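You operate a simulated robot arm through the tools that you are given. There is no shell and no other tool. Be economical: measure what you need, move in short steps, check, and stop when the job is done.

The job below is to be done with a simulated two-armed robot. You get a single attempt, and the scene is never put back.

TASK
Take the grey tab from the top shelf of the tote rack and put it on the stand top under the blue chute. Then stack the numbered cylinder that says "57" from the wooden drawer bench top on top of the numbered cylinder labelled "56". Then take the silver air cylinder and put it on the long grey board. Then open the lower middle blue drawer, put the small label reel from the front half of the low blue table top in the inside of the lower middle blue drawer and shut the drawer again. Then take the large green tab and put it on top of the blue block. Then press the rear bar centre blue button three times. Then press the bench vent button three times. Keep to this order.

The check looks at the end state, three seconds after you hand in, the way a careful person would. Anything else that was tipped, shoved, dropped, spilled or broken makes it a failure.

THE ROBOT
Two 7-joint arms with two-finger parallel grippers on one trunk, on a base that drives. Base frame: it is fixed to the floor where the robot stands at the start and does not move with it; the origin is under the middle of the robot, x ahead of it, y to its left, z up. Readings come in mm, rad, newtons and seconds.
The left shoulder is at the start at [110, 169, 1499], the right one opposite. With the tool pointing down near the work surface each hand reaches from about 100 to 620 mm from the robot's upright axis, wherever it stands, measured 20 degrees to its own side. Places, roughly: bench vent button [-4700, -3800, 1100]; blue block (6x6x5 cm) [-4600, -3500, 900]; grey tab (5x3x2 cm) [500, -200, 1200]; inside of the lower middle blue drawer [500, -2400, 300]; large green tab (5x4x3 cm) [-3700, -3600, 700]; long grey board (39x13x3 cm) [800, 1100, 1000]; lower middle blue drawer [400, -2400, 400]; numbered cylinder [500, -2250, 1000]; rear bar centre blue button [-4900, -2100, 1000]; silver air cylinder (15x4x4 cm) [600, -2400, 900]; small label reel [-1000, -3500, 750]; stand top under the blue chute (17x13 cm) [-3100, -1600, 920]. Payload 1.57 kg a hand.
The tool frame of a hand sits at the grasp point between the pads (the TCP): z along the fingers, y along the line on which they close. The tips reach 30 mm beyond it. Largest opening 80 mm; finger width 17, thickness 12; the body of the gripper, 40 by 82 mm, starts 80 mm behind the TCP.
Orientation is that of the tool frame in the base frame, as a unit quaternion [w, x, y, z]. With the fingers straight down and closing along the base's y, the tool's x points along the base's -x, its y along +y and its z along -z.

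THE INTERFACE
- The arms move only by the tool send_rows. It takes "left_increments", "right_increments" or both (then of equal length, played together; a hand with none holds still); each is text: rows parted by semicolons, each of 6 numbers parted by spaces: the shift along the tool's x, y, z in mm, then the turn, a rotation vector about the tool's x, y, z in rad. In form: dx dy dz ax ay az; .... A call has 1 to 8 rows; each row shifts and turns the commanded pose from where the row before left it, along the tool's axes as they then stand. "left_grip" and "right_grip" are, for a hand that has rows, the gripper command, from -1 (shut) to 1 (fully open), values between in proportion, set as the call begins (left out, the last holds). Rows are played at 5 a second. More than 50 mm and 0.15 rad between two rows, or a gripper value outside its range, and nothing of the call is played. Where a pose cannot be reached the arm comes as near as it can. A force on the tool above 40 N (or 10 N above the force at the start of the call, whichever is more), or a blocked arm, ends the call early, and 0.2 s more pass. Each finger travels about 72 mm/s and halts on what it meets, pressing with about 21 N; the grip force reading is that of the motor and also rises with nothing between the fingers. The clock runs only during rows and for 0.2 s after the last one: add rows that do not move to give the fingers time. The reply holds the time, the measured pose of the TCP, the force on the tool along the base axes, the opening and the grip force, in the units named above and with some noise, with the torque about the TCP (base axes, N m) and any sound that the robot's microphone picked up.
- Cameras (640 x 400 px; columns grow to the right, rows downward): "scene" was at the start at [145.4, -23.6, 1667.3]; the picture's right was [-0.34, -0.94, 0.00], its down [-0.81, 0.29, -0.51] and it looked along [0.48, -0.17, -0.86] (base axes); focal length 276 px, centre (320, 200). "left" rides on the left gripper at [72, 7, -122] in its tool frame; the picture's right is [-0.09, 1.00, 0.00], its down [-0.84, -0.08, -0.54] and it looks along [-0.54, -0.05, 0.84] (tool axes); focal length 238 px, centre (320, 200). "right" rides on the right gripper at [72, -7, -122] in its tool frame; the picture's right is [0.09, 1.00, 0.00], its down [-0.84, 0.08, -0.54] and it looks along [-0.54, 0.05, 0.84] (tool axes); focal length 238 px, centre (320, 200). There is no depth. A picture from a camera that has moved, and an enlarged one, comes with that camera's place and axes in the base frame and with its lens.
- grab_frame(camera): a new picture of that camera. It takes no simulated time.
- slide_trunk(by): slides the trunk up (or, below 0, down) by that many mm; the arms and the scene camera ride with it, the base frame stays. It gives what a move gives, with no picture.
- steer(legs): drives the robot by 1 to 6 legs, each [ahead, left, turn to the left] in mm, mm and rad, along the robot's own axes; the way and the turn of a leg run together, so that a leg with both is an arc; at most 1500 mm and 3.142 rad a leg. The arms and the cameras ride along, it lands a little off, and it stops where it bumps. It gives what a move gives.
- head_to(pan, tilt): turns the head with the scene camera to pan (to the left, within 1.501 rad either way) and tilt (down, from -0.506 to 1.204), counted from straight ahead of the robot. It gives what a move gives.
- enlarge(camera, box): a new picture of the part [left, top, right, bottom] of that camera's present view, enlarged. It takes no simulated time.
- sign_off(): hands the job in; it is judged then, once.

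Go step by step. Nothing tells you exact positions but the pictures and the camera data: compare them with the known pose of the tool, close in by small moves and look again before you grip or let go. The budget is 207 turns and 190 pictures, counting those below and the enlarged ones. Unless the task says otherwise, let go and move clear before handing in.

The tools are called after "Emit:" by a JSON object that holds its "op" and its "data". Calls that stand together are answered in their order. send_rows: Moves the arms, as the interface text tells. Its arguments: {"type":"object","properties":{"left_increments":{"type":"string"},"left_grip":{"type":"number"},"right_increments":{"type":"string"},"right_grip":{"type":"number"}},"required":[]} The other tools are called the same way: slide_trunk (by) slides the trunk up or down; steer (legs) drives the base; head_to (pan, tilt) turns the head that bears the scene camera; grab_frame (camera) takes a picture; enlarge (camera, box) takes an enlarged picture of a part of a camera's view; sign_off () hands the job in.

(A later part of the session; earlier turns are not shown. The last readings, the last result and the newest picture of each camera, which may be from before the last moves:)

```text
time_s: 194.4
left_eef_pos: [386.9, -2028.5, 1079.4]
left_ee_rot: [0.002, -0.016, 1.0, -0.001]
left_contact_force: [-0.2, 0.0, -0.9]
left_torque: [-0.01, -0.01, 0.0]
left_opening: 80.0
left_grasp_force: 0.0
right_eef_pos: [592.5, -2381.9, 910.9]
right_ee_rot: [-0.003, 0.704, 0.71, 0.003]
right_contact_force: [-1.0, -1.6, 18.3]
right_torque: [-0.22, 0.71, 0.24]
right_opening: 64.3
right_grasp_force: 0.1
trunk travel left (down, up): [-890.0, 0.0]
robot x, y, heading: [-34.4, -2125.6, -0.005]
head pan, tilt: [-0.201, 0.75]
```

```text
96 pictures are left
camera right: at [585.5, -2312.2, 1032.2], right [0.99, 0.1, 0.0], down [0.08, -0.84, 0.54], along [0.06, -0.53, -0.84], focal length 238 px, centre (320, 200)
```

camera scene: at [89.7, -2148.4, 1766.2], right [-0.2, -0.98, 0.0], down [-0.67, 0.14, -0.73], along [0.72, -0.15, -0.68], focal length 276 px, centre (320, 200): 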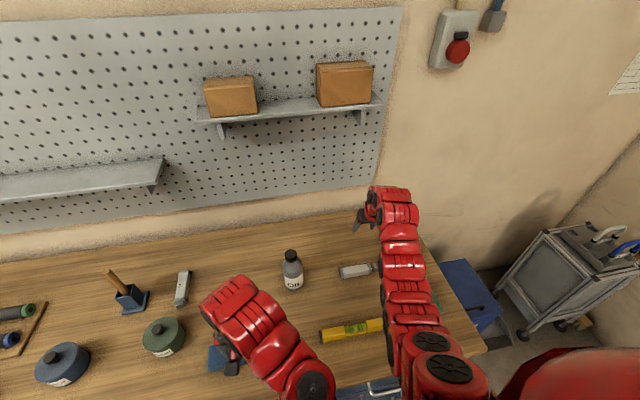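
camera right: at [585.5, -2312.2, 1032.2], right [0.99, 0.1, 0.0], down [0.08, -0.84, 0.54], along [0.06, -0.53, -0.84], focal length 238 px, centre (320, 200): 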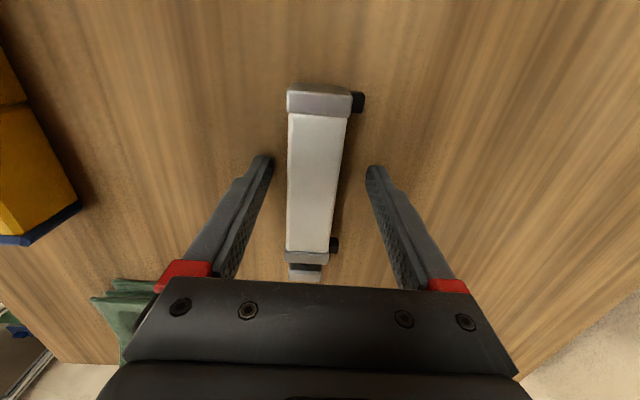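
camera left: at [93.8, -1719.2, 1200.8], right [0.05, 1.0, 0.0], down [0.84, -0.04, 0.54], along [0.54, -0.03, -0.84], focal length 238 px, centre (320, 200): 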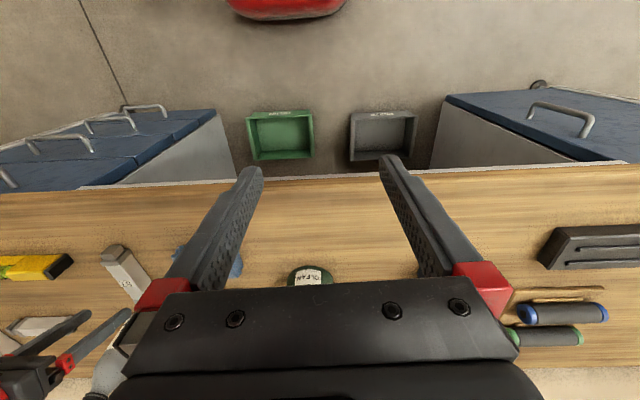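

The tips touch the bench; raise a few mm and close.

Emit:
{"op": "send_rows", "data": {"right_increments": "0 0 -4 0 0 0;0 0 0 0 0 0"}}

Emit:
{"op": "send_rows", "data": {"right_increments": "0 0 0 0 0 0;0 0 0 0 0 0;0 0 0 0 0 0;0 0 0 0 0 0", "right_grip": -1}}

Emit:
{"op": "send_rows", "data": {"right_increments": "0 0 -20 0 0 0;0 0 -40 0 0 0;0 0 -40 0 0 0;0 0 -40 0 0 0;0 0 0 0 0 0"}}

Emit:
{"op": "grab_frame", "data": {"camera": "right"}}

```text
time_s: 195.1
left_eef_pos: [389.1, -2028.1, 1076.7]
left_ee_rot: [0.001, -0.016, 1.0, -0.002]
left_contact_force: [-0.1, -1.3, 0.7]
left_torque: [-0.03, 0.01, 0.04]
left_opening: 80.0
left_grasp_force: 0.1
right_eef_pos: [592.5, -2383.2, 911.5]
right_ee_rot: [-0.004, 0.704, 0.71, 0.002]
right_contact_force: [-0.2, -0.6, 0.0]
right_torque: [-0.02, 0.0, 0.02]
right_opening: 64.1
right_grasp_force: 0.1
trunk travel left (down, up): [-890.0, 0.0]
robot x, y, heading: [-42.2, -2125.6, -0.001]
head pan, tilt: [-0.201, 0.75]
```

```text
time_s: 196.1
left_eef_pos: [388.6, -2029.0, 1077.4]
left_ee_rot: [0.001, -0.016, 1.0, -0.001]
left_contact_force: [-0.3, 0.3, -0.1]
left_torque: [0.01, -0.01, 0.03]
left_opening: 80.1
left_grasp_force: 0.0
right_eef_pos: [593.5, -2382.9, 912.2]
right_ee_rot: [-0.003, 0.704, 0.71, 0.003]
right_contact_force: [0.0, 0.8, 0.3]
right_torque: [0.01, -0.01, -0.04]
right_opening: 31.8
right_grasp_force: 20.7
trunk travel left (down, up): [-890.0, 0.0]
robot x, y, heading: [-38.8, -2130.0, -0.002]
head pan, tilt: [-0.201, 0.75]
```

```text
time_s: 197.2
left_eef_pos: [388.7, -2028.7, 1077.2]
left_ee_rot: [0.0, -0.016, 1.0, -0.002]
left_contact_force: [0.1, 1.3, -0.4]
left_torque: [-0.02, 0.01, 0.01]
left_opening: 80.2
left_grasp_force: 0.1
right_eef_pos: [593.3, -2383.1, 1056.3]
right_ee_rot: [-0.005, 0.703, 0.711, 0.002]
right_contact_force: [-0.5, -0.1, -3.2]
right_torque: [0.04, 0.0, 0.0]
right_opening: 31.6
right_grasp_force: 20.9
trunk travel left (down, up): [-890.0, 0.0]
robot x, y, heading: [-35.6, -2127.9, 0.0]
head pan, tilt: [-0.201, 0.75]
```

```text
95 pictures are left
camera right: at [586.3, -2312.7, 1177.8], right [0.99, 0.1, 0.0], down [0.09, -0.84, 0.53], along [0.05, -0.53, -0.85], focal length 238 px, centre (320, 200)
```

right: 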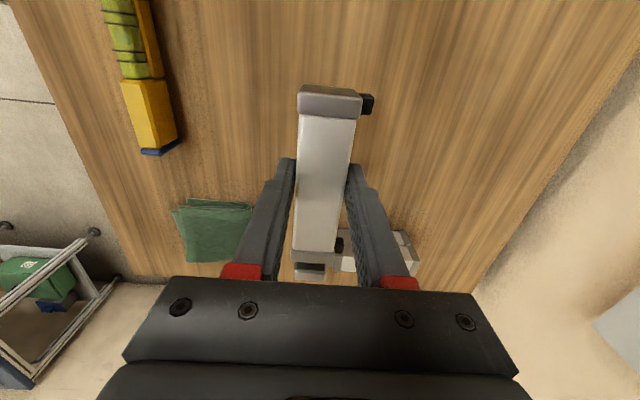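

The silver cylinder is held. Backing up and moving along +y toward the board.

Emit:
{"op": "steer", "data": {"legs": [[-420, 0, 0], [0, 1500, 0], [0, 1200, 0]]}}

Emit:
{"op": "head_to", "data": {"pan": 0.5, "tilt": 0.55}}

Emit:
{"op": "grab_frame", "data": {"camera": "scene"}}

```text
time_s: 212.8
left_eef_pos: [35.4, 706.1, 1077.8]
left_ee_rot: [0.0, 0.009, 1.0, -0.001]
left_contact_force: [0.3, 0.6, -0.4]
left_torque: [-0.02, 0.03, -0.01]
left_opening: 80.2
left_grasp_force: 0.0
right_eef_pos: [224.2, 341.7, 1054.8]
right_ee_rot: [-0.003, 0.72, 0.694, 0.002]
right_contact_force: [0.4, 0.4, -2.3]
right_torque: [0.04, -0.03, 0.03]
right_opening: 31.6
right_grasp_force: 20.5
trunk travel left (down, up): [-890.0, 0.0]
robot x, y, heading: [-396.5, 625.0, -0.051]
head pan, tilt: [-0.201, 0.75]
```

```text
time_s: 213.8
left_eef_pos: [36.7, 705.4, 1077.9]
left_ee_rot: [0.0, 0.007, 1.0, -0.002]
left_contact_force: [0.2, -0.5, -0.5]
left_torque: [0.0, 0.01, 0.01]
left_opening: 80.0
left_grasp_force: 0.1
right_eef_pos: [224.3, 341.9, 1055.1]
right_ee_rot: [-0.004, 0.721, 0.693, 0.003]
right_contact_force: [-0.2, 0.1, -3.1]
right_torque: [0.0, -0.01, 0.02]
right_opening: 31.7
right_grasp_force: 21.2
trunk travel left (down, up): [-890.0, 0.0]
robot x, y, heading: [-395.3, 624.6, -0.053]
head pan, tilt: [0.499, 0.55]
```

```text
94 pictures are left
camera scene: at [-232.6, 660.5, 1783.6], right [0.43, -0.9, 0.0], down [-0.47, -0.23, -0.85], along [0.77, 0.37, -0.52], focal length 276 px, centre (320, 200)
```

scene: 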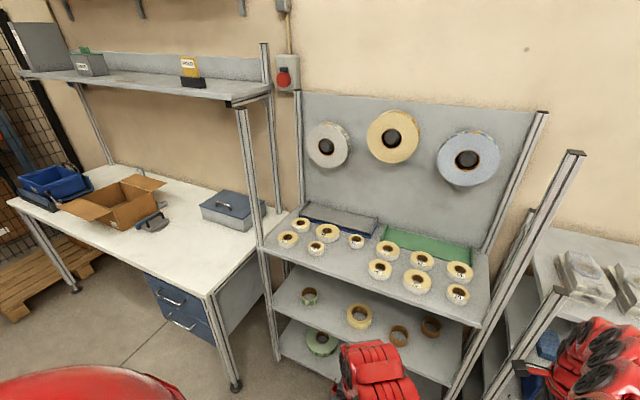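

Emit:
{"op": "enlarge", "data": {"camera": "scene", "box": [260, 170, 484, 310]}}

```text
2.86 times, centred on (372, 240) of scene
camera zoom: at [-232.6, 660.5, 1783.6], right [0.43, -0.9, 0.0], down [-0.47, -0.23, -0.85], along [0.77, 0.37, -0.52], focal length 789 px, centre (171, 86)
```

zoom: 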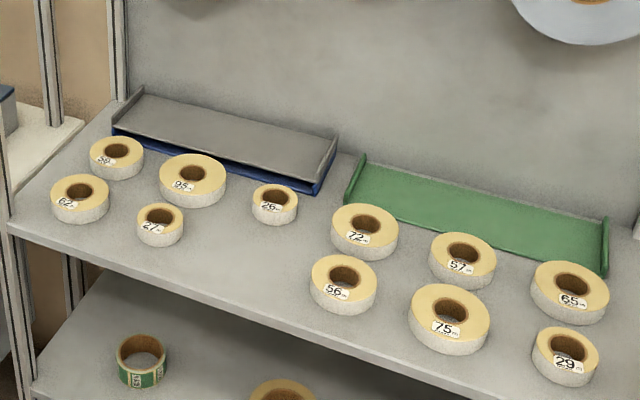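

The grey board is a tray at the back of the tape-rack shelf. I'll raise the right hand, retract the left one, turn slightly left and approach.

Emit:
{"op": "send_rows", "data": {"left_increments": "30 0 0 0 0 0;35 0 0 0 0 0;35 0 0 0 0 0;35 0 0 0 0 0;35 0 0 0 0 0;0 0 0 0 0 0", "right_increments": "0 0 -10 0 0 0.07;0 0 -10 0 0 0.07;0 0 -10 0 0 0.07;0 0 -10 0 0 0;0 0 -10 0 0 0;0 0 0 0 0 0"}}

Emit:
{"op": "steer", "data": {"legs": [[0, 0, 0.253], [400, 402, 0]]}}

Emit:
{"op": "head_to", "data": {"pan": -0.2, "tilt": 0.7}}

Emit:
{"op": "grab_frame", "data": {"camera": "scene"}}

Emit:
{"op": "grab_frame", "data": {"camera": "right"}}

```text
time_s: 215.2
left_eef_pos: [5.9, 704.5, 1078.7]
left_ee_rot: [-0.001, 0.008, 1.0, -0.001]
left_contact_force: [0.3, 0.1, 0.3]
left_torque: [-0.01, -0.01, 0.0]
left_opening: 79.9
left_grasp_force: 0.0
left hand out of reach, approached as far as the arm can: row 2, 3, 4, 5
right_eef_pos: [224.7, 340.6, 1108.0]
right_ee_rot: [-0.004, 0.789, 0.614, 0.001]
right_contact_force: [0.1, 0.5, -2.6]
right_torque: [0.07, 0.03, -0.01]
right_opening: 31.7
right_grasp_force: 21.3
trunk travel left (down, up): [-890.0, 0.0]
robot x, y, heading: [-395.8, 624.6, -0.051]
head pan, tilt: [0.499, 0.55]
```

```text
time_s: 219.4
left_eef_pos: [283.0, 1282.8, 1078.8]
left_ee_rot: [-0.001, -0.121, 0.993, -0.001]
left_contact_force: [-0.4, -0.3, 0.0]
left_torque: [0.02, -0.02, -0.02]
left_opening: 80.0
left_grasp_force: 0.0
right_eef_pos: [584.5, 986.1, 1105.9]
right_ee_rot: [-0.004, 0.705, 0.71, 0.002]
right_contact_force: [-0.1, -0.1, -1.9]
right_torque: [-0.02, 0.02, -0.01]
right_opening: 31.8
right_grasp_force: 21.3
trunk travel left (down, up): [-890.0, 0.0]
robot x, y, heading: [-85.4, 1106.6, 0.204]
head pan, tilt: [0.499, 0.55]
```

```text
time_s: 220.5
left_eef_pos: [281.5, 1283.3, 1078.4]
left_ee_rot: [-0.001, -0.121, 0.993, -0.002]
left_contact_force: [0.4, -0.2, 0.1]
left_torque: [0.0, 0.02, -0.01]
left_opening: 80.1
left_grasp_force: 0.0
right_eef_pos: [584.8, 986.3, 1106.2]
right_ee_rot: [-0.004, 0.704, 0.71, 0.001]
right_contact_force: [0.2, 1.0, -2.3]
right_torque: [0.04, -0.01, -0.01]
right_opening: 31.8
right_grasp_force: 20.8
trunk travel left (down, up): [-890.0, 0.0]
robot x, y, heading: [-88.8, 1104.4, 0.212]
head pan, tilt: [-0.201, 0.7]
```

```text
92 pictures are left
camera scene: at [77.9, 1121.9, 1770.5], right [0.01, -1.0, 0.0], down [-0.64, -0.01, -0.76], along [0.76, 0.01, -0.64], focal length 276 px, centre (320, 200)
```

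scene: 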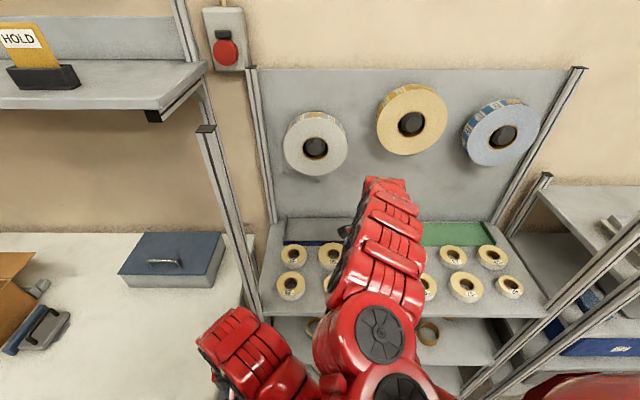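

```text
91 pictures are left
camera right: at [577.6, 1057.5, 1228.4], right [0.99, 0.1, 0.0], down [0.09, -0.84, 0.54], along [0.05, -0.53, -0.84], focal length 238 px, centre (320, 200)
```

right: 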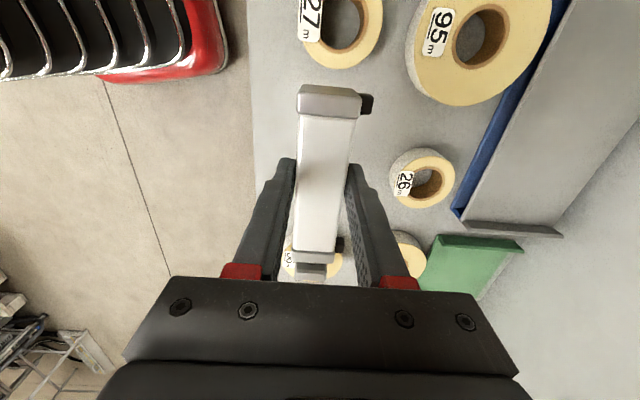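

Driving straight in would push the left hand into the post, so I'll rotate the robot more to the left and enter from further right.

Emit:
{"op": "send_rows", "data": {"right_increments": "0 0 0 0 0 0.13;0 0 0 0 0 0.13;0 0 0 0 0 0.13;0 0 0 0 0 0"}}

Emit:
{"op": "steer", "data": {"legs": [[-52, -244, 0], [0, 0, 0.39], [110, -76, 0]]}}

Emit:
{"op": "head_to", "data": {"pan": -0.2, "tilt": 0.8}}

Emit:
{"op": "grab_frame", "data": {"camera": "scene"}}

Emit:
{"op": "grab_frame", "data": {"camera": "right"}}

```text
time_s: 221.5
left_eef_pos: [282.3, 1282.8, 1078.9]
left_ee_rot: [-0.001, -0.121, 0.993, -0.001]
left_contact_force: [0.5, 0.3, -1.0]
left_torque: [0.01, 0.02, 0.0]
left_opening: 79.9
left_grasp_force: 0.2
right_eef_pos: [584.8, 987.0, 1106.4]
right_ee_rot: [-0.004, 0.829, 0.56, 0.001]
right_contact_force: [-0.1, -0.1, -2.1]
right_torque: [0.07, -0.03, 0.0]
right_opening: 31.6
right_grasp_force: 21.1
trunk travel left (down, up): [-890.0, 0.0]
robot x, y, heading: [-87.1, 1104.0, 0.21]
head pan, tilt: [-0.201, 0.7]
```

```text
time_s: 225.3
left_eef_pos: [314.9, 1161.6, 1078.9]
left_ee_rot: [0.0, -0.311, 0.951, -0.001]
left_contact_force: [0.4, 0.8, 0.6]
left_torque: [0.03, 0.01, 0.02]
left_opening: 80.3
left_grasp_force: 0.1
right_eef_pos: [709.4, 1001.6, 1107.9]
right_ee_rot: [-0.004, 0.705, 0.71, 0.0]
right_contact_force: [0.5, -0.5, -1.3]
right_torque: [0.06, 0.0, 0.0]
right_opening: 31.8
right_grasp_force: 21.0
trunk travel left (down, up): [-890.0, 0.0]
robot x, y, heading: [43.1, 857.4, 0.595]
head pan, tilt: [-0.201, 0.7]
```

```text
time_s: 226.0
left_eef_pos: [317.8, 1160.0, 1078.4]
left_ee_rot: [0.0, -0.309, 0.951, -0.001]
left_contact_force: [0.2, -0.5, -0.2]
left_torque: [0.0, -0.01, 0.02]
left_opening: 80.1
left_grasp_force: 0.0
right_eef_pos: [710.1, 1002.4, 1106.8]
right_ee_rot: [-0.005, 0.705, 0.71, 0.001]
right_contact_force: [-0.1, 0.4, -2.6]
right_torque: [0.07, 0.0, 0.01]
right_opening: 31.5
right_grasp_force: 21.3
trunk travel left (down, up): [-890.0, 0.0]
robot x, y, heading: [40.2, 855.0, 0.598]
head pan, tilt: [-0.201, 0.799]
```

```text
90 pictures are left
camera scene: at [187.3, 932.1, 1762.2], right [0.39, -0.92, 0.0], down [-0.66, -0.28, -0.7], along [0.64, 0.27, -0.72], focal length 276 px, centre (320, 200)
```

scene: 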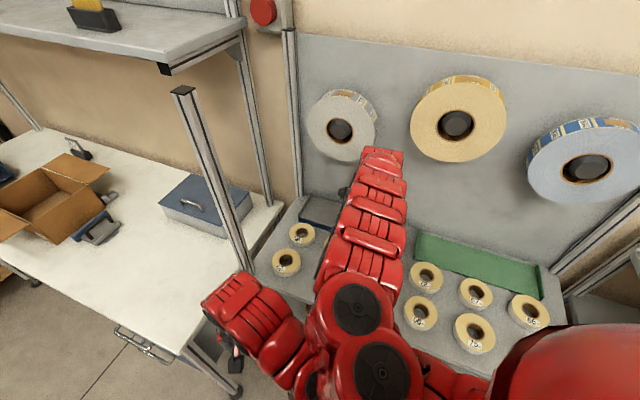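

```text
89 pictures are left
camera right: at [704.0, 1072.8, 1228.6], right [0.99, 0.1, -0.01], down [0.09, -0.84, 0.54], along [0.05, -0.53, -0.84], focal length 238 px, centre (320, 200)
```

right: 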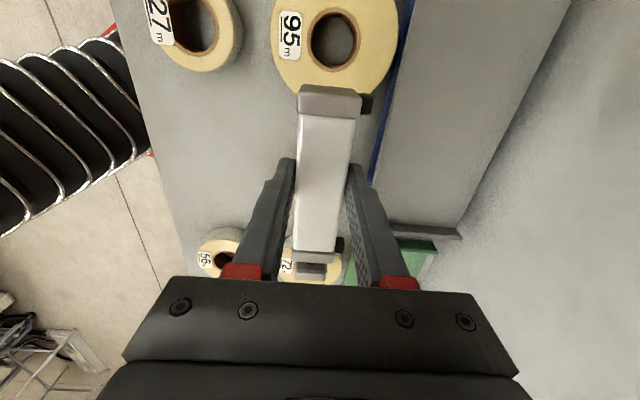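

Board centre ≈ [852, 1065], surface ≈ z 965–975, front edge x ≈ 790; reels hang behind above. I'll lower first, then step forward to place near x 828, y 1010, between the reels.

Emit:
{"op": "send_rows", "data": {"right_increments": "0 0 20 0 0 0;0 0 20 0 0 0;0 0 20 0 0 0;0 0 10 0 0 0;0 0 0 0 0 0"}}

Emit:
{"op": "steer", "data": {"legs": [[62, -36, 0]]}}

Emit:
{"op": "grab_frame", "data": {"camera": "scene"}}

Emit:
{"op": "grab_frame", "data": {"camera": "right"}}

```text
time_s: 227.2
left_eef_pos: [317.8, 1161.1, 1078.0]
left_ee_rot: [0.0, -0.31, 0.951, -0.001]
left_contact_force: [0.5, 0.8, -0.1]
left_torque: [0.01, 0.0, 0.01]
left_opening: 79.9
left_grasp_force: 0.0
right_eef_pos: [710.2, 1002.3, 1037.6]
right_ee_rot: [-0.004, 0.705, 0.71, 0.0]
right_contact_force: [0.4, -0.6, -2.4]
right_torque: [0.05, -0.01, -0.02]
right_opening: 31.7
right_grasp_force: 21.0
trunk travel left (down, up): [-890.0, 0.0]
robot x, y, heading: [43.2, 856.5, 0.599]
head pan, tilt: [-0.201, 0.799]
```

```text
time_s: 228.2
left_eef_pos: [385.3, 1166.7, 1079.2]
left_ee_rot: [0.001, -0.312, 0.95, -0.001]
left_contact_force: [-0.2, -0.5, 0.4]
left_torque: [0.02, -0.01, 0.01]
left_opening: 79.9
left_grasp_force: 0.1
right_eef_pos: [776.2, 1008.7, 1040.6]
right_ee_rot: [-0.003, 0.703, 0.711, 0.001]
right_contact_force: [-0.2, 0.1, -3.2]
right_torque: [0.05, -0.02, 0.02]
right_opening: 31.7
right_grasp_force: 21.1
trunk travel left (down, up): [-890.0, 0.0]
robot x, y, heading: [113.2, 864.4, 0.601]
head pan, tilt: [-0.201, 0.799]
```

```text
88 pictures are left
camera scene: at [252.6, 937.6, 1762.7], right [0.39, -0.92, 0.0], down [-0.66, -0.28, -0.7], along [0.64, 0.27, -0.72], focal length 276 px, centre (320, 200)
```

scene: 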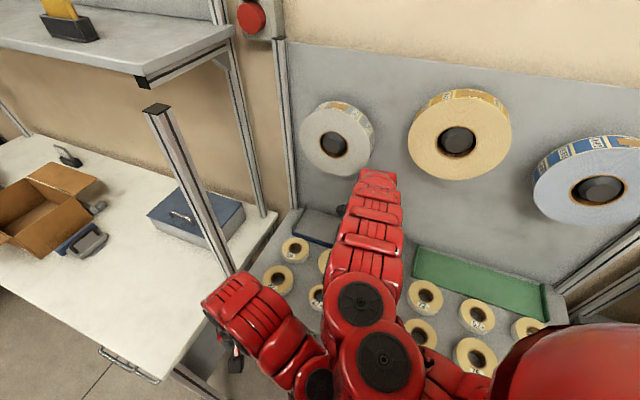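

```text
87 pictures are left
camera right: at [769.3, 1080.7, 1162.6], right [0.99, 0.1, 0.0], down [0.09, -0.84, 0.54], along [0.05, -0.53, -0.84], focal length 238 px, centre (320, 200)
```

right: 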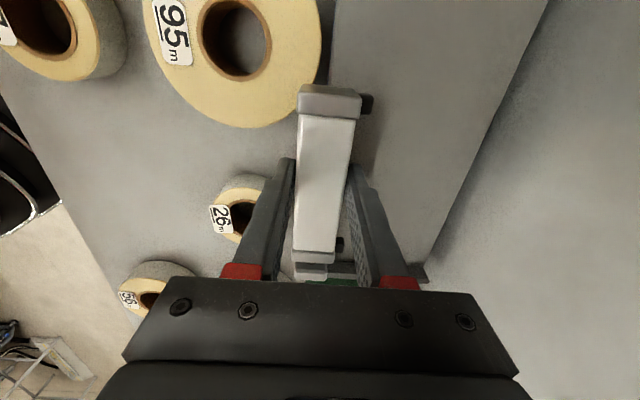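

Board spans x ≈ 776–906 at z ≈ 972. Moving 54 mm further in.

Emit:
{"op": "steer", "data": {"legs": [[47, -30, 0]]}}

Emit:
{"op": "grab_frame", "data": {"camera": "right"}}

Emit:
{"op": "enlarge", "data": {"camera": "scene", "box": [270, 80, 526, 240]}}

```text
time_s: 229.3
left_eef_pos: [439.5, 1170.5, 1077.3]
left_ee_rot: [-0.001, -0.311, 0.951, 0.001]
left_contact_force: [0.3, -0.3, 0.7]
left_torque: [-0.08, 0.06, 0.0]
left_opening: 79.8
left_grasp_force: 0.1
right_eef_pos: [831.0, 1012.8, 1035.7]
right_ee_rot: [-0.006, 0.703, 0.711, 0.0]
right_contact_force: [0.4, 1.2, -2.5]
right_torque: [0.04, 0.02, 0.01]
right_opening: 31.9
right_grasp_force: 20.3
trunk travel left (down, up): [-890.0, 0.0]
robot x, y, heading: [165.0, 862.2, 0.601]
head pan, tilt: [-0.201, 0.799]
stopped in leg 1: the robot was blocked; the commanded pose is now the measured one
```

```text
86 pictures are left
camera right: at [824.2, 1083.6, 1157.7], right [0.99, 0.1, -0.01], down [0.09, -0.84, 0.54], along [0.05, -0.53, -0.84], focal length 238 px, centre (320, 200)
```

right: 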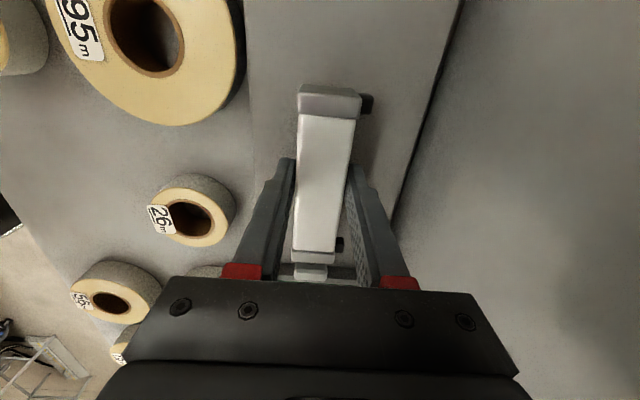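

```text
2.50 times, centred on (398, 160) of scene
camera zoom: at [311.6, 940.2, 1761.5], right [0.39, -0.92, 0.0], down [-0.66, -0.28, -0.69], along [0.64, 0.27, -0.72], focal length 690 px, centre (125, 300)
```

zoom: 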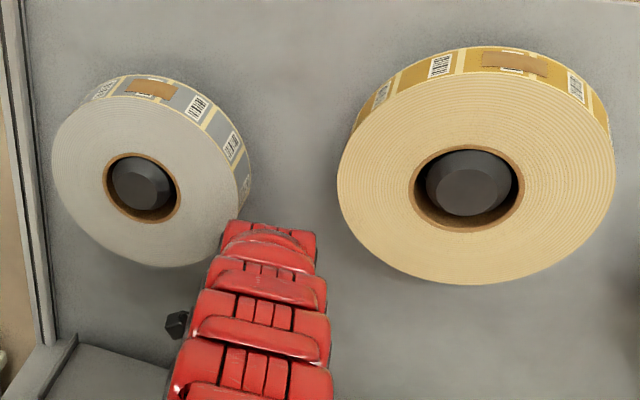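

In position over the board (base just touched the rack and stopped). Lowering.

Emit:
{"op": "send_rows", "data": {"right_increments": "0 0 8 0 0 0;0 0 8 0 0 0;0 0 5 0 0 0;0 0 0 0 0 0"}}

Emit:
{"op": "send_rows", "data": {"right_increments": "0 0 3 0 0 0;0 0 3 0 0 0;0 0 0 0 0 0"}}

Emit:
{"op": "grab_frame", "data": {"camera": "right"}}

```text
time_s: 230.3
left_eef_pos: [434.1, 1169.3, 1078.7]
left_ee_rot: [0.0, -0.311, 0.95, 0.0]
left_contact_force: [1.8, 0.3, -0.4]
left_torque: [0.02, -0.01, 0.02]
left_opening: 79.8
left_grasp_force: 0.0
right_eef_pos: [825.1, 1015.1, 1018.6]
right_ee_rot: [-0.004, 0.703, 0.711, 0.0]
right_contact_force: [-0.6, -0.1, -2.2]
right_torque: [0.03, -0.03, 0.02]
right_opening: 31.6
right_grasp_force: 21.6
trunk travel left (down, up): [-890.0, 0.0]
robot x, y, heading: [164.0, 868.2, 0.603]
head pan, tilt: [-0.201, 0.799]
```

```text
time_s: 231.1
left_eef_pos: [434.1, 1168.0, 1078.5]
left_ee_rot: [0.0, -0.31, 0.951, 0.0]
left_contact_force: [-1.0, -0.4, -0.1]
left_torque: [0.03, -0.01, 0.01]
left_opening: 80.1
left_grasp_force: 0.2
right_eef_pos: [826.9, 1012.9, 1013.6]
right_ee_rot: [-0.003, 0.703, 0.711, 0.002]
right_contact_force: [4.1, 0.9, 15.2]
right_torque: [0.01, -0.25, -0.01]
right_opening: 32.0
right_grasp_force: 20.9
trunk travel left (down, up): [-890.0, 0.0]
robot x, y, heading: [161.6, 864.3, 0.601]
head pan, tilt: [-0.201, 0.799]
```

```text
84 pictures are left
camera right: at [819.2, 1083.7, 1135.1], right [0.99, 0.1, 0.0], down [0.09, -0.84, 0.54], along [0.05, -0.53, -0.84], focal length 238 px, centre (320, 200)
```

right: 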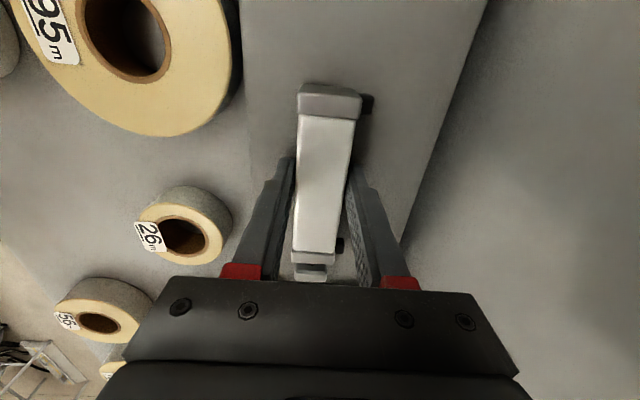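

Contact with the board. Releasing and lifting away.

Emit:
{"op": "send_rows", "data": {"right_increments": "0 0 -1.5 0 0 0;0 0 0 0 0 0"}}

Emit:
{"op": "send_rows", "data": {"right_increments": "0 0 0 0 0 0;0 0 0 0 0 0;0 0 -10 0 0 0;0 0 -25 0 0 0;0 0 -20 0 0 0;0 0 0 0 0 0", "right_grip": 0.3}}

Emit:
{"op": "grab_frame", "data": {"camera": "right"}}

```text
time_s: 231.7
left_eef_pos: [435.1, 1170.4, 1078.2]
left_ee_rot: [0.0, -0.311, 0.95, -0.001]
left_contact_force: [0.4, 0.7, -0.7]
left_torque: [0.03, 0.01, 0.02]
left_opening: 80.1
left_grasp_force: 0.0
right_eef_pos: [825.0, 1012.8, 1012.8]
right_ee_rot: [-0.004, 0.703, 0.712, 0.0]
right_contact_force: [0.5, 0.9, 0.3]
right_torque: [0.25, -0.02, 0.07]
right_opening: 31.9
right_grasp_force: 21.3
trunk travel left (down, up): [-890.0, 0.0]
robot x, y, heading: [162.6, 864.5, 0.6]
head pan, tilt: [-0.201, 0.799]
```

```text
time_s: 233.1
left_eef_pos: [435.3, 1169.5, 1079.0]
left_ee_rot: [0.0, -0.311, 0.95, -0.001]
left_contact_force: [-0.4, 0.7, -0.2]
left_torque: [0.03, 0.01, -0.02]
left_opening: 79.9
left_grasp_force: 0.1
right_eef_pos: [827.5, 1013.1, 1069.0]
right_ee_rot: [-0.005, 0.703, 0.711, 0.001]
right_contact_force: [0.1, 0.1, 0.0]
right_torque: [0.0, 0.0, -0.01]
right_opening: 51.9
right_grasp_force: 0.1
trunk travel left (down, up): [-890.0, 0.0]
robot x, y, heading: [163.4, 866.4, 0.596]
head pan, tilt: [-0.201, 0.799]
```

```text
83 pictures are left
camera right: at [819.9, 1083.6, 1190.3], right [0.99, 0.1, 0.0], down [0.09, -0.84, 0.54], along [0.05, -0.53, -0.84], focal length 238 px, centre (320, 200)
```

right: 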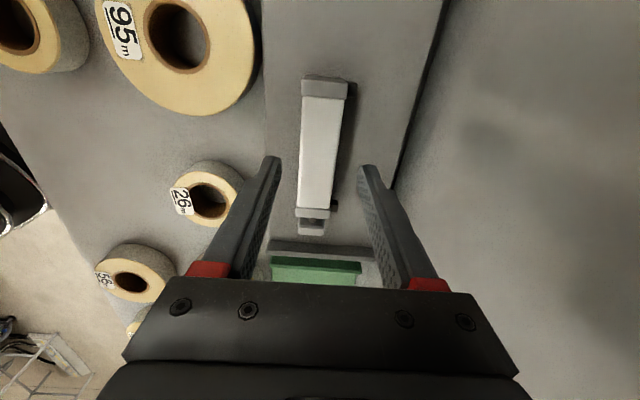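

The silver cylinder lies on the board. Now back out and return to the wooden bench for the drawer.

Emit:
{"op": "steer", "data": {"legs": [[-289, 198, 0], [0, 0, -0.6], [-350, 0, 0], [0, -1500, 0], [0, -1500, 0], [0, -250, 0]]}}

Emit:
{"op": "head_to", "data": {"pan": -0.1, "tilt": 0.9}}

Emit:
{"op": "grab_frame", "data": {"camera": "scene"}}

```text
time_s: 254.6
left_eef_pos: [-219.7, -2334.9, 1079.5]
left_ee_rot: [-0.001, 0.0, 1.0, -0.001]
left_contact_force: [0.4, -0.2, -0.3]
left_torque: [-0.03, 0.01, 0.03]
left_opening: 80.3
left_grasp_force: 0.0
right_eef_pos: [2.9, -2693.2, 1069.3]
right_ee_rot: [-0.002, 0.889, 0.457, 0.001]
right_contact_force: [0.3, -0.5, -0.5]
right_torque: [-0.02, 0.02, -0.01]
right_opening: 51.8
right_grasp_force: 0.0
trunk travel left (down, up): [-890.0, 0.0]
robot x, y, heading: [-621.8, -2418.4, -0.036]
head pan, tilt: [-0.201, 0.799]
```

```text
time_s: 255.3
left_eef_pos: [-219.6, -2336.0, 1077.2]
left_ee_rot: [0.0, 0.001, 1.0, 0.0]
left_contact_force: [-0.2, 0.3, 0.0]
left_torque: [0.02, 0.05, 0.01]
left_opening: 79.7
left_grasp_force: 0.0
right_eef_pos: [3.6, -2695.0, 1068.3]
right_ee_rot: [-0.003, 0.89, 0.456, 0.001]
right_contact_force: [0.0, 0.2, -0.7]
right_torque: [0.0, 0.03, 0.01]
right_opening: 52.2
right_grasp_force: 0.0
trunk travel left (down, up): [-890.0, 0.0]
robot x, y, heading: [-622.4, -2418.3, -0.039]
head pan, tilt: [-0.099, 0.901]
```

```text
82 pictures are left
camera scene: at [-464.0, -2434.5, 1754.4], right [-0.13, -0.99, 0.0], down [-0.78, 0.1, -0.62], along [0.62, -0.08, -0.78], focal length 276 px, centre (320, 200)
```

scene: 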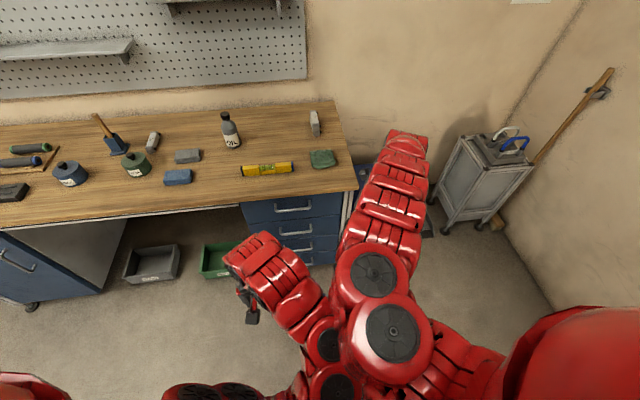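

The drawer stack is ahead. I'll lower the trunk to work at drawer height and look closely.

Emit:
{"op": "slide_trunk", "data": {"by": -550}}

Emit:
{"op": "head_to", "data": {"pan": 0.0, "tilt": 0.7}}

Emit:
{"op": "grab_frame", "data": {"camera": "scene"}}

```text
refused: -550 is not a number from -400 to 400
```

```text
time_s: 256.0
left_eef_pos: [-219.4, -2336.6, 1078.0]
left_ee_rot: [-0.001, 0.001, 1.0, 0.0]
left_contact_force: [-0.5, 0.0, -1.1]
left_torque: [-0.01, -0.02, 0.0]
left_opening: 80.0
left_grasp_force: 0.0
right_eef_pos: [3.3, -2693.3, 1067.7]
right_ee_rot: [-0.003, 0.889, 0.457, 0.002]
right_contact_force: [-0.3, 0.2, 0.2]
right_torque: [0.02, 0.01, -0.02]
right_opening: 51.9
right_grasp_force: 0.0
trunk travel left (down, up): [-890.0, 0.0]
robot x, y, heading: [-619.7, -2420.9, -0.036]
head pan, tilt: [0.0, 0.7]
```

```text
81 pictures are left
camera scene: at [-453.9, -2426.9, 1770.4], right [-0.03, -1.0, 0.0], down [-0.64, 0.02, -0.76], along [0.76, -0.03, -0.64], focal length 276 px, centre (320, 200)
```

scene: 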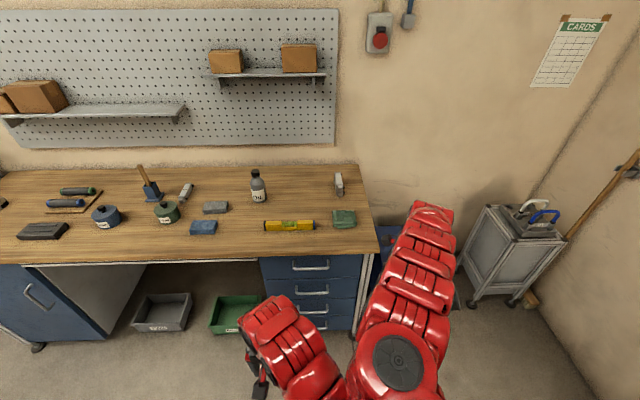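

Emit:
{"op": "slide_trunk", "data": {"by": -400}}

Emit:
{"op": "slide_trunk", "data": {"by": -150}}

Emit:
{"op": "head_to", "data": {"pan": 0.0, "tilt": 0.6}}

Emit:
{"op": "grab_frame", "data": {"camera": "scene"}}

```text
time_s: 259.8
left_eef_pos: [-219.5, -2335.1, 677.3]
left_ee_rot: [0.0, 0.0, 1.0, 0.0]
left_contact_force: [0.2, -0.4, -0.7]
left_torque: [-0.01, 0.0, -0.01]
left_opening: 80.1
left_grasp_force: 0.0
right_eef_pos: [2.9, -2694.3, 667.8]
right_ee_rot: [-0.003, 0.889, 0.458, 0.002]
right_contact_force: [-0.5, 0.0, 0.0]
right_torque: [-0.02, -0.01, 0.0]
right_opening: 52.0
right_grasp_force: 0.0
trunk travel left (down, up): [-490.0, 400.0]
robot x, y, heading: [-619.9, -2418.2, -0.039]
head pan, tilt: [0.0, 0.7]
```

```text
time_s: 261.6
left_eef_pos: [-219.5, -2335.1, 528.8]
left_ee_rot: [0.0, 0.001, 1.0, -0.001]
left_contact_force: [0.2, 0.3, -0.7]
left_torque: [0.01, 0.06, 0.01]
left_opening: 80.2
left_grasp_force: 0.0
right_eef_pos: [2.6, -2694.8, 518.4]
right_ee_rot: [-0.004, 0.89, 0.457, 0.002]
right_contact_force: [0.6, 0.4, 0.2]
right_torque: [0.02, 0.01, -0.03]
right_opening: 52.2
right_grasp_force: 0.0
trunk travel left (down, up): [-340.0, 550.0]
robot x, y, heading: [-623.1, -2419.9, -0.033]
head pan, tilt: [0.0, 0.7]
```

```text
time_s: 262.2
left_eef_pos: [-219.6, -2335.3, 527.8]
left_ee_rot: [-0.001, 0.0, 1.0, 0.0]
left_contact_force: [0.0, -0.3, 0.1]
left_torque: [0.01, 0.03, -0.04]
left_opening: 79.8
left_grasp_force: 0.1
right_eef_pos: [3.9, -2693.9, 518.6]
right_ee_rot: [-0.004, 0.889, 0.457, 0.002]
right_contact_force: [-0.8, -0.3, 0.8]
right_torque: [-0.03, -0.01, 0.0]
right_opening: 51.8
right_grasp_force: 0.1
trunk travel left (down, up): [-340.0, 550.0]
robot x, y, heading: [-621.1, -2421.3, -0.034]
head pan, tilt: [0.0, 0.6]
```

```text
80 pictures are left
camera scene: at [-450.6, -2426.7, 1229.1], right [-0.03, -1.0, 0.0], down [-0.57, 0.02, -0.82], along [0.82, -0.03, -0.57], focal length 276 px, centre (320, 200)
```

scene: 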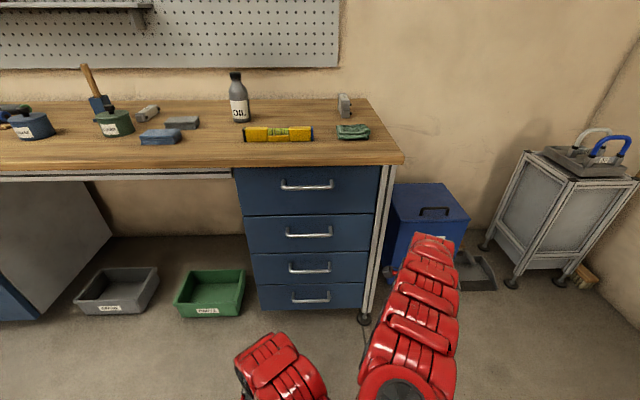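

Emit:
{"op": "enlarge", "data": {"camera": "scene", "box": [230, 160, 406, 320]}}

Emit:
{"op": "grab_frame", "data": {"camera": "right"}}

```text
2.50 times, centred on (318, 240) of scene
camera zoom: at [-450.6, -2426.7, 1229.1], right [-0.03, -1.0, 0.0], down [-0.57, 0.02, -0.82], along [0.82, -0.03, -0.57], focal length 690 px, centre (325, 100)
```

zoom: 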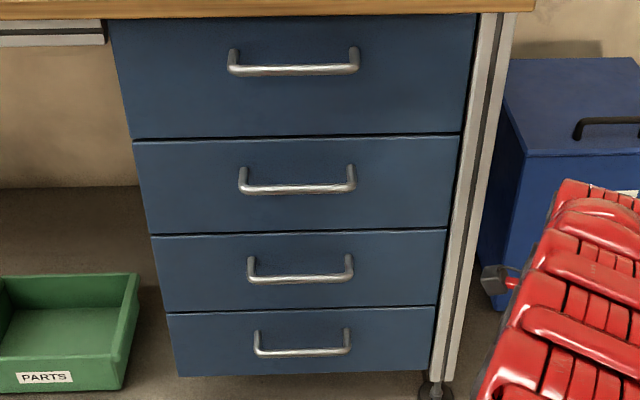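

```text
78 pictures are left
camera right: at [39.6, -2632.9, 640.5], right [0.86, -0.51, 0.0], down [-0.42, -0.73, 0.54], along [-0.27, -0.46, -0.84], focal length 238 px, centre (320, 200)
```

right: 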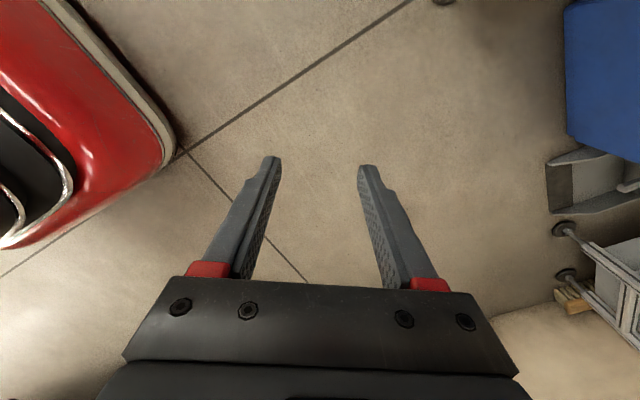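

The lower-middle (third) drawer handle bar is at about [256, -2413, 419]. I'll turn the right tool to point horizontally forward with the fingers closing vertically.

Emit:
{"op": "send_rows", "data": {"right_increments": "0 0 0 0 0 -0.124;0 0 0 0 0 -0.124;0 0 0 0 0 -0.124;0 0 0 0 0 -0.124;0 0 0 0 0 -0.124;0 0 0 -0.14 0 0;0 0 0 -0.14 0 0;0 0 0 -0.14 0 0"}}

Emit:
{"op": "send_rows", "data": {"right_increments": "0 0 0 -0.144 0 0;0 0 0 -0.144 0 0;0 0 0 -0.144 0 0;0 0 0 -0.144 0 0;0 0 0 -0.144 0 0;0 0 0 -0.144 0 0;0 0 0 -0.144 0 0;0 0 0 -0.144 0 0"}}

Emit:
{"op": "grab_frame", "data": {"camera": "right"}}

```text
time_s: 264.0
left_eef_pos: [-219.5, -2336.0, 527.3]
left_ee_rot: [0.0, 0.0, 1.0, 0.001]
left_contact_force: [0.1, 0.2, -0.3]
left_torque: [-0.03, 0.02, -0.01]
left_opening: 79.5
left_grasp_force: 0.1
right_eef_pos: [52.7, -2706.2, 487.9]
right_ee_rot: [0.146, 0.692, 0.69, 0.15]
right_contact_force: [-0.1, 0.0, 0.3]
right_torque: [-0.01, -0.01, 0.02]
right_opening: 52.0
right_grasp_force: 0.1
right hand out of reach, approached as far as the arm can: row 6, 7, 8
trunk travel left (down, up): [-340.0, 550.0]
robot x, y, heading: [-617.5, -2418.0, -0.037]
head pan, tilt: [0.0, 0.6]
```

```text
time_s: 265.8
left_eef_pos: [-219.6, -2336.0, 528.2]
left_ee_rot: [-0.001, 0.0, 1.0, 0.0]
left_contact_force: [-0.5, 0.1, 0.7]
left_torque: [0.03, 0.0, 0.01]
left_opening: 79.9
left_grasp_force: 0.0
right_eef_pos: [101.2, -2789.7, 521.5]
right_ee_rot: [0.499, 0.501, 0.497, 0.503]
right_contact_force: [0.2, -0.3, 0.3]
right_torque: [0.02, 0.02, 0.0]
right_opening: 51.9
right_grasp_force: 0.1
right hand out of reach, approached as far as the arm can: row 1, 2, 3, 4
trunk travel left (down, up): [-340.0, 550.0]
robot x, y, heading: [-622.4, -2417.3, -0.035]
head pan, tilt: [0.0, 0.6]
```

```text
77 pictures are left
camera right: at [-21.5, -2716.7, 515.0], right [0.0, 0.08, 1.0], down [-0.54, -0.84, 0.07], along [0.84, -0.54, 0.05], focal length 238 px, centre (320, 200)
```

right: 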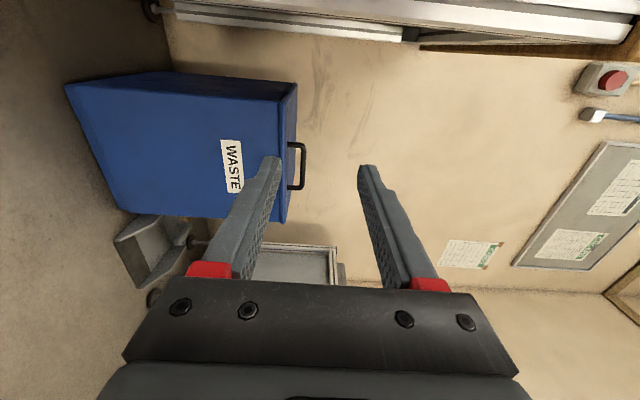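

The tool is horizontal now. Aligning with the handle by driving and lowering.

Emit:
{"op": "slide_trunk", "data": {"by": -102}}

Emit:
{"op": "steer", "data": {"legs": [[0, 377, 0], [40, 0, 0]]}}

Emit:
{"op": "grab_frame", "data": {"camera": "right"}}

Emit:
{"op": "grab_frame", "data": {"camera": "scene"}}

```text
time_s: 267.2
left_eef_pos: [-220.4, -2335.4, 426.6]
left_ee_rot: [-0.002, 0.001, 1.0, 0.0]
left_contact_force: [0.3, -0.8, -0.3]
left_torque: [0.03, 0.0, 0.02]
left_opening: 79.8
left_grasp_force: 0.0
right_eef_pos: [100.3, -2790.7, 420.9]
right_ee_rot: [0.499, 0.502, 0.497, 0.503]
right_contact_force: [0.9, 0.5, 0.4]
right_torque: [0.02, 0.01, -0.04]
right_opening: 52.1
right_grasp_force: 0.0
trunk travel left (down, up): [-238.0, 652.0]
robot x, y, heading: [-623.9, -2421.3, -0.033]
head pan, tilt: [0.0, 0.6]
```

```text
time_s: 270.0
left_eef_pos: [-168.3, -1963.9, 426.4]
left_ee_rot: [-0.001, -0.001, 1.0, 0.0]
left_contact_force: [-0.6, -0.2, -0.1]
left_torque: [-0.01, -0.03, 0.04]
left_opening: 79.9
left_grasp_force: 0.1
right_eef_pos: [152.8, -2416.7, 418.2]
right_ee_rot: [0.498, 0.502, 0.498, 0.502]
right_contact_force: [0.2, -0.1, 0.2]
right_torque: [-0.01, -0.03, 0.0]
right_opening: 51.9
right_grasp_force: 0.0
trunk travel left (down, up): [-238.0, 652.0]
robot x, y, heading: [-569.2, -2048.6, -0.034]
head pan, tilt: [0.0, 0.6]
```

```text
76 pictures are left
camera right: at [31.1, -2345.2, 412.9], right [0.0, 0.08, 1.0], down [-0.54, -0.84, 0.07], along [0.84, -0.54, 0.05], focal length 238 px, centre (320, 200)
```

right: 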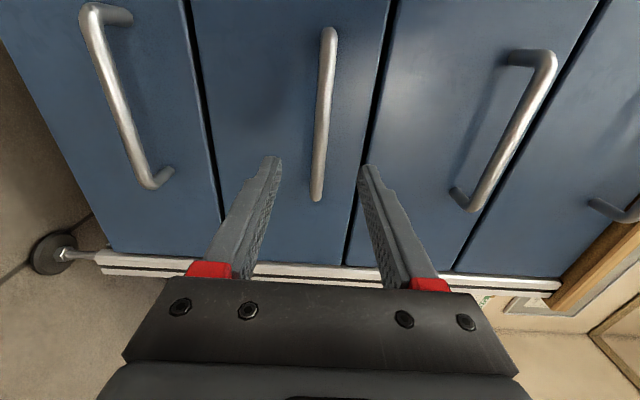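

```text
75 pictures are left
camera scene: at [-398.0, -2055.5, 1127.0], right [-0.03, -1.0, 0.0], down [-0.57, 0.02, -0.82], along [0.82, -0.03, -0.57], focal length 276 px, centre (320, 200)
```

scene: 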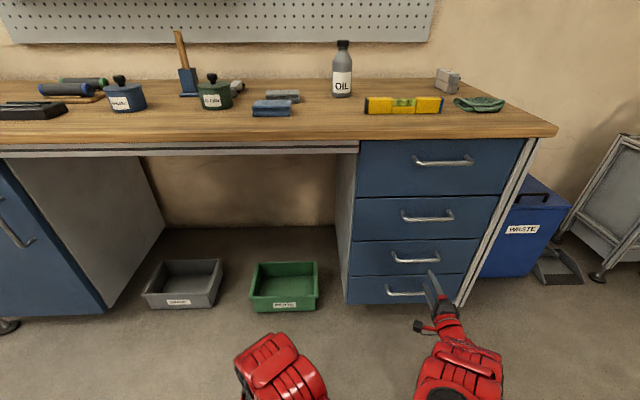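

Aligned with the handle bar. Advancing toward it.

Emit:
{"op": "steer", "data": {"legs": [[70, 0, 0]]}}

Emit:
{"op": "grab_frame", "data": {"camera": "right"}}

```text
time_s: 271.1
left_eef_pos: [-98.8, -1966.4, 425.8]
left_ee_rot: [-0.001, 0.0, 1.0, 0.0]
left_contact_force: [-0.8, -0.3, 0.2]
left_torque: [0.01, 0.0, -0.01]
left_opening: 80.2
left_grasp_force: 0.1
right_eef_pos: [223.3, -2420.6, 419.0]
right_ee_rot: [0.498, 0.503, 0.498, 0.501]
right_contact_force: [-0.3, -1.2, -0.1]
right_torque: [-0.02, -0.05, 0.02]
right_opening: 52.1
right_grasp_force: 0.1
trunk travel left (down, up): [-238.0, 652.0]
robot x, y, heading: [-497.0, -2052.7, -0.035]
head pan, tilt: [0.0, 0.6]
```

```text
74 pictures are left
camera right: at [100.4, -2348.4, 412.8], right [0.0, 0.08, 1.0], down [-0.54, -0.84, 0.07], along [0.84, -0.54, 0.05], focal length 238 px, centre (320, 200)
```

right: 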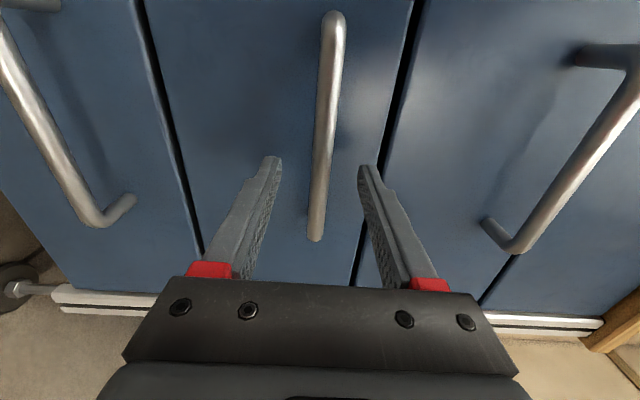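

The bar is at x≈256. Advancing 31 mm and gripping.

Emit:
{"op": "steer", "data": {"legs": [[31, 0, 0]]}}

Emit:
{"op": "send_rows", "data": {"right_increments": "0 0 0 0 0 0;0 0 0 0 0 0;0 0 0 0 0 0;0 0 0 0 0 0", "right_grip": -1}}

Emit:
{"op": "grab_frame", "data": {"camera": "right"}}

```text
time_s: 271.9
left_eef_pos: [-67.7, -1968.4, 426.4]
left_ee_rot: [-0.002, 0.0, 1.0, 0.0]
left_contact_force: [0.4, -0.2, 0.1]
left_torque: [-0.03, -0.01, 0.03]
left_opening: 79.7
left_grasp_force: 0.1
right_eef_pos: [253.5, -2421.9, 419.9]
right_ee_rot: [0.497, 0.503, 0.497, 0.503]
right_contact_force: [-0.3, -0.4, -0.7]
right_torque: [0.0, 0.02, 0.0]
right_opening: 51.9
right_grasp_force: 0.1
trunk travel left (down, up): [-238.0, 652.0]
robot x, y, heading: [-467.3, -2050.6, -0.035]
head pan, tilt: [0.0, 0.6]
```

```text
time_s: 272.9
left_eef_pos: [-68.2, -1968.1, 426.9]
left_ee_rot: [0.0, 0.001, 1.0, 0.0]
left_contact_force: [0.5, -0.5, -0.8]
left_torque: [0.02, -0.02, 0.01]
left_opening: 79.7
left_grasp_force: 0.0
right_eef_pos: [253.7, -2421.3, 420.3]
right_ee_rot: [0.498, 0.501, 0.498, 0.503]
right_contact_force: [0.2, -0.2, 1.0]
right_torque: [-0.31, -0.05, 0.2]
right_opening: 13.8
right_grasp_force: 29.9
trunk travel left (down, up): [-238.0, 652.0]
robot x, y, heading: [-467.0, -2049.2, -0.034]
head pan, tilt: [0.0, 0.6]
```

```text
73 pictures are left
camera right: at [130.6, -2349.1, 413.4], right [0.0, 0.08, 1.0], down [-0.54, -0.84, 0.07], along [0.84, -0.54, 0.05], focal length 238 px, centre (320, 200)
```

right: 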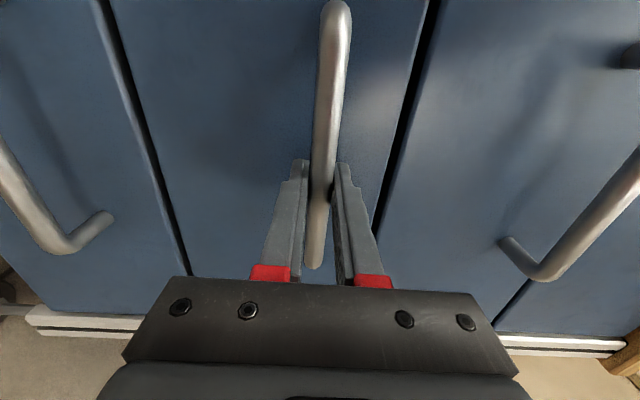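

Gripping the bar. Pulling the drawer open by driving back.

Emit:
{"op": "steer", "data": {"legs": [[-150, -5, 0], [-130, -4, 0]]}}

Emit:
{"op": "grab_frame", "data": {"camera": "scene"}}

```text
time_s: 275.1
left_eef_pos: [-349.8, -1967.9, 427.0]
left_ee_rot: [0.0, 0.0, 1.0, 0.0]
left_contact_force: [-0.3, 0.2, 0.5]
left_torque: [-0.01, -0.02, 0.01]
left_opening: 79.9
left_grasp_force: 0.1
right_eef_pos: [-28.9, -2420.5, 419.3]
right_ee_rot: [0.499, 0.502, 0.496, 0.502]
right_contact_force: [-2.0, -7.8, 2.8]
right_torque: [-0.26, -0.03, -0.23]
right_opening: 13.5
right_grasp_force: 30.6
trunk travel left (down, up): [-238.0, 652.0]
robot x, y, heading: [-748.2, -2053.7, -0.035]
head pan, tilt: [0.0, 0.6]
```

```text
72 pictures are left
camera scene: at [-580.5, -2058.6, 1127.2], right [-0.03, -1.0, 0.0], down [-0.56, 0.02, -0.83], along [0.82, -0.03, -0.56], focal length 276 px, centre (320, 200)
```

scene: 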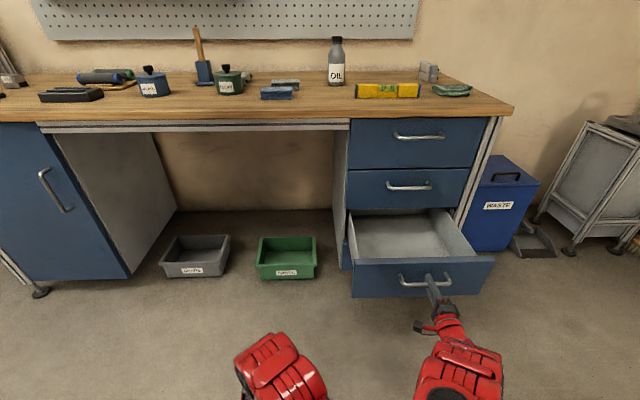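

The drawer is open about 280 mm. Releasing the handle and backing away, then heading for the low blue table.

Emit:
{"op": "send_rows", "data": {"right_increments": "0 0 0 0 0 0;0 0 0 0 0 0;0 0 0 0 0 0;0 0 0 0 0 0", "right_grip": 0.4}}

Emit:
{"op": "steer", "data": {"legs": [[-150, 0, 0], [0, 0, -1.535]]}}

Emit:
{"op": "slide_trunk", "data": {"by": 400}}

Emit:
{"op": "grab_frame", "data": {"camera": "scene"}}

```text
time_s: 276.1
left_eef_pos: [-350.3, -1967.3, 427.6]
left_ee_rot: [0.001, -0.001, 1.0, 0.0]
left_contact_force: [0.2, 0.6, 0.0]
left_torque: [-0.01, 0.02, 0.02]
left_opening: 80.1
left_grasp_force: 0.1
right_eef_pos: [-28.3, -2422.5, 419.7]
right_ee_rot: [0.499, 0.502, 0.497, 0.502]
right_contact_force: [-0.3, 0.5, 0.1]
right_torque: [0.0, -0.02, 0.0]
right_opening: 55.9
right_grasp_force: 0.0
trunk travel left (down, up): [-238.0, 652.0]
robot x, y, heading: [-750.8, -2053.7, -0.038]
head pan, tilt: [0.0, 0.6]
```

```text
time_s: 281.2
left_eef_pos: [-792.7, -2441.2, 426.7]
left_ee_rot: [0.0, 0.684, 0.73, 0.0]
left_contact_force: [-0.8, 0.0, -0.6]
left_torque: [-0.04, -0.01, 0.04]
left_opening: 80.1
left_grasp_force: 0.1
right_eef_pos: [-1223.9, -2791.6, 419.5]
right_ee_rot: [0.707, 0.707, 0.018, 0.026]
right_contact_force: [-0.2, -0.1, 0.6]
right_torque: [0.01, 0.0, 0.02]
right_opening: 55.7
right_grasp_force: 0.1
trunk travel left (down, up): [-238.0, 652.0]
robot x, y, heading: [-902.1, -2048.4, -1.535]
head pan, tilt: [0.0, 0.6]
```

```text
time_s: 285.1
left_eef_pos: [-791.1, -2441.3, 826.5]
left_ee_rot: [0.001, 0.683, 0.731, 0.0]
left_contact_force: [0.3, 0.0, 0.1]
left_torque: [-0.01, -0.01, -0.03]
left_opening: 80.1
left_grasp_force: 0.0
right_eef_pos: [-1224.3, -2791.0, 819.8]
right_ee_rot: [0.707, 0.706, 0.019, 0.025]
right_contact_force: [-0.1, 0.9, -0.8]
right_torque: [-0.02, -0.01, 0.01]
right_opening: 56.1
right_grasp_force: 0.0
trunk travel left (down, up): [-638.0, 252.0]
robot x, y, heading: [-907.2, -2046.6, -1.538]
head pan, tilt: [0.0, 0.6]
```

```text
71 pictures are left
camera scene: at [-896.0, -2216.4, 1527.1], right [-1.0, -0.03, 0.0], down [-0.02, 0.56, -0.82], along [0.03, -0.82, -0.57], focal length 276 px, centre (320, 200)
```

scene: 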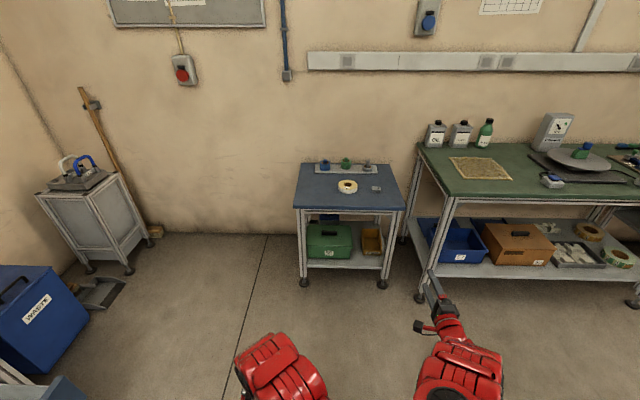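

Emit:
{"op": "enlarge", "data": {"camera": "scene", "box": [286, 145, 414, 225]}}

```text
5.00 times, centred on (350, 185) of scene
camera zoom: at [-896.0, -2216.4, 1527.1], right [-1.0, -0.03, 0.0], down [-0.02, 0.56, -0.82], along [0.03, -0.82, -0.57], focal length 1380 px, centre (170, 275)
```

zoom: 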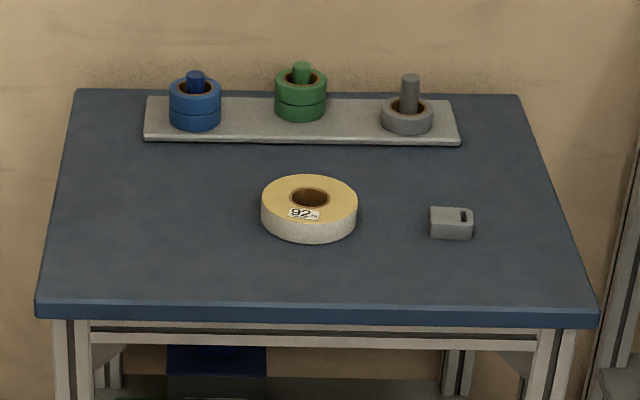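

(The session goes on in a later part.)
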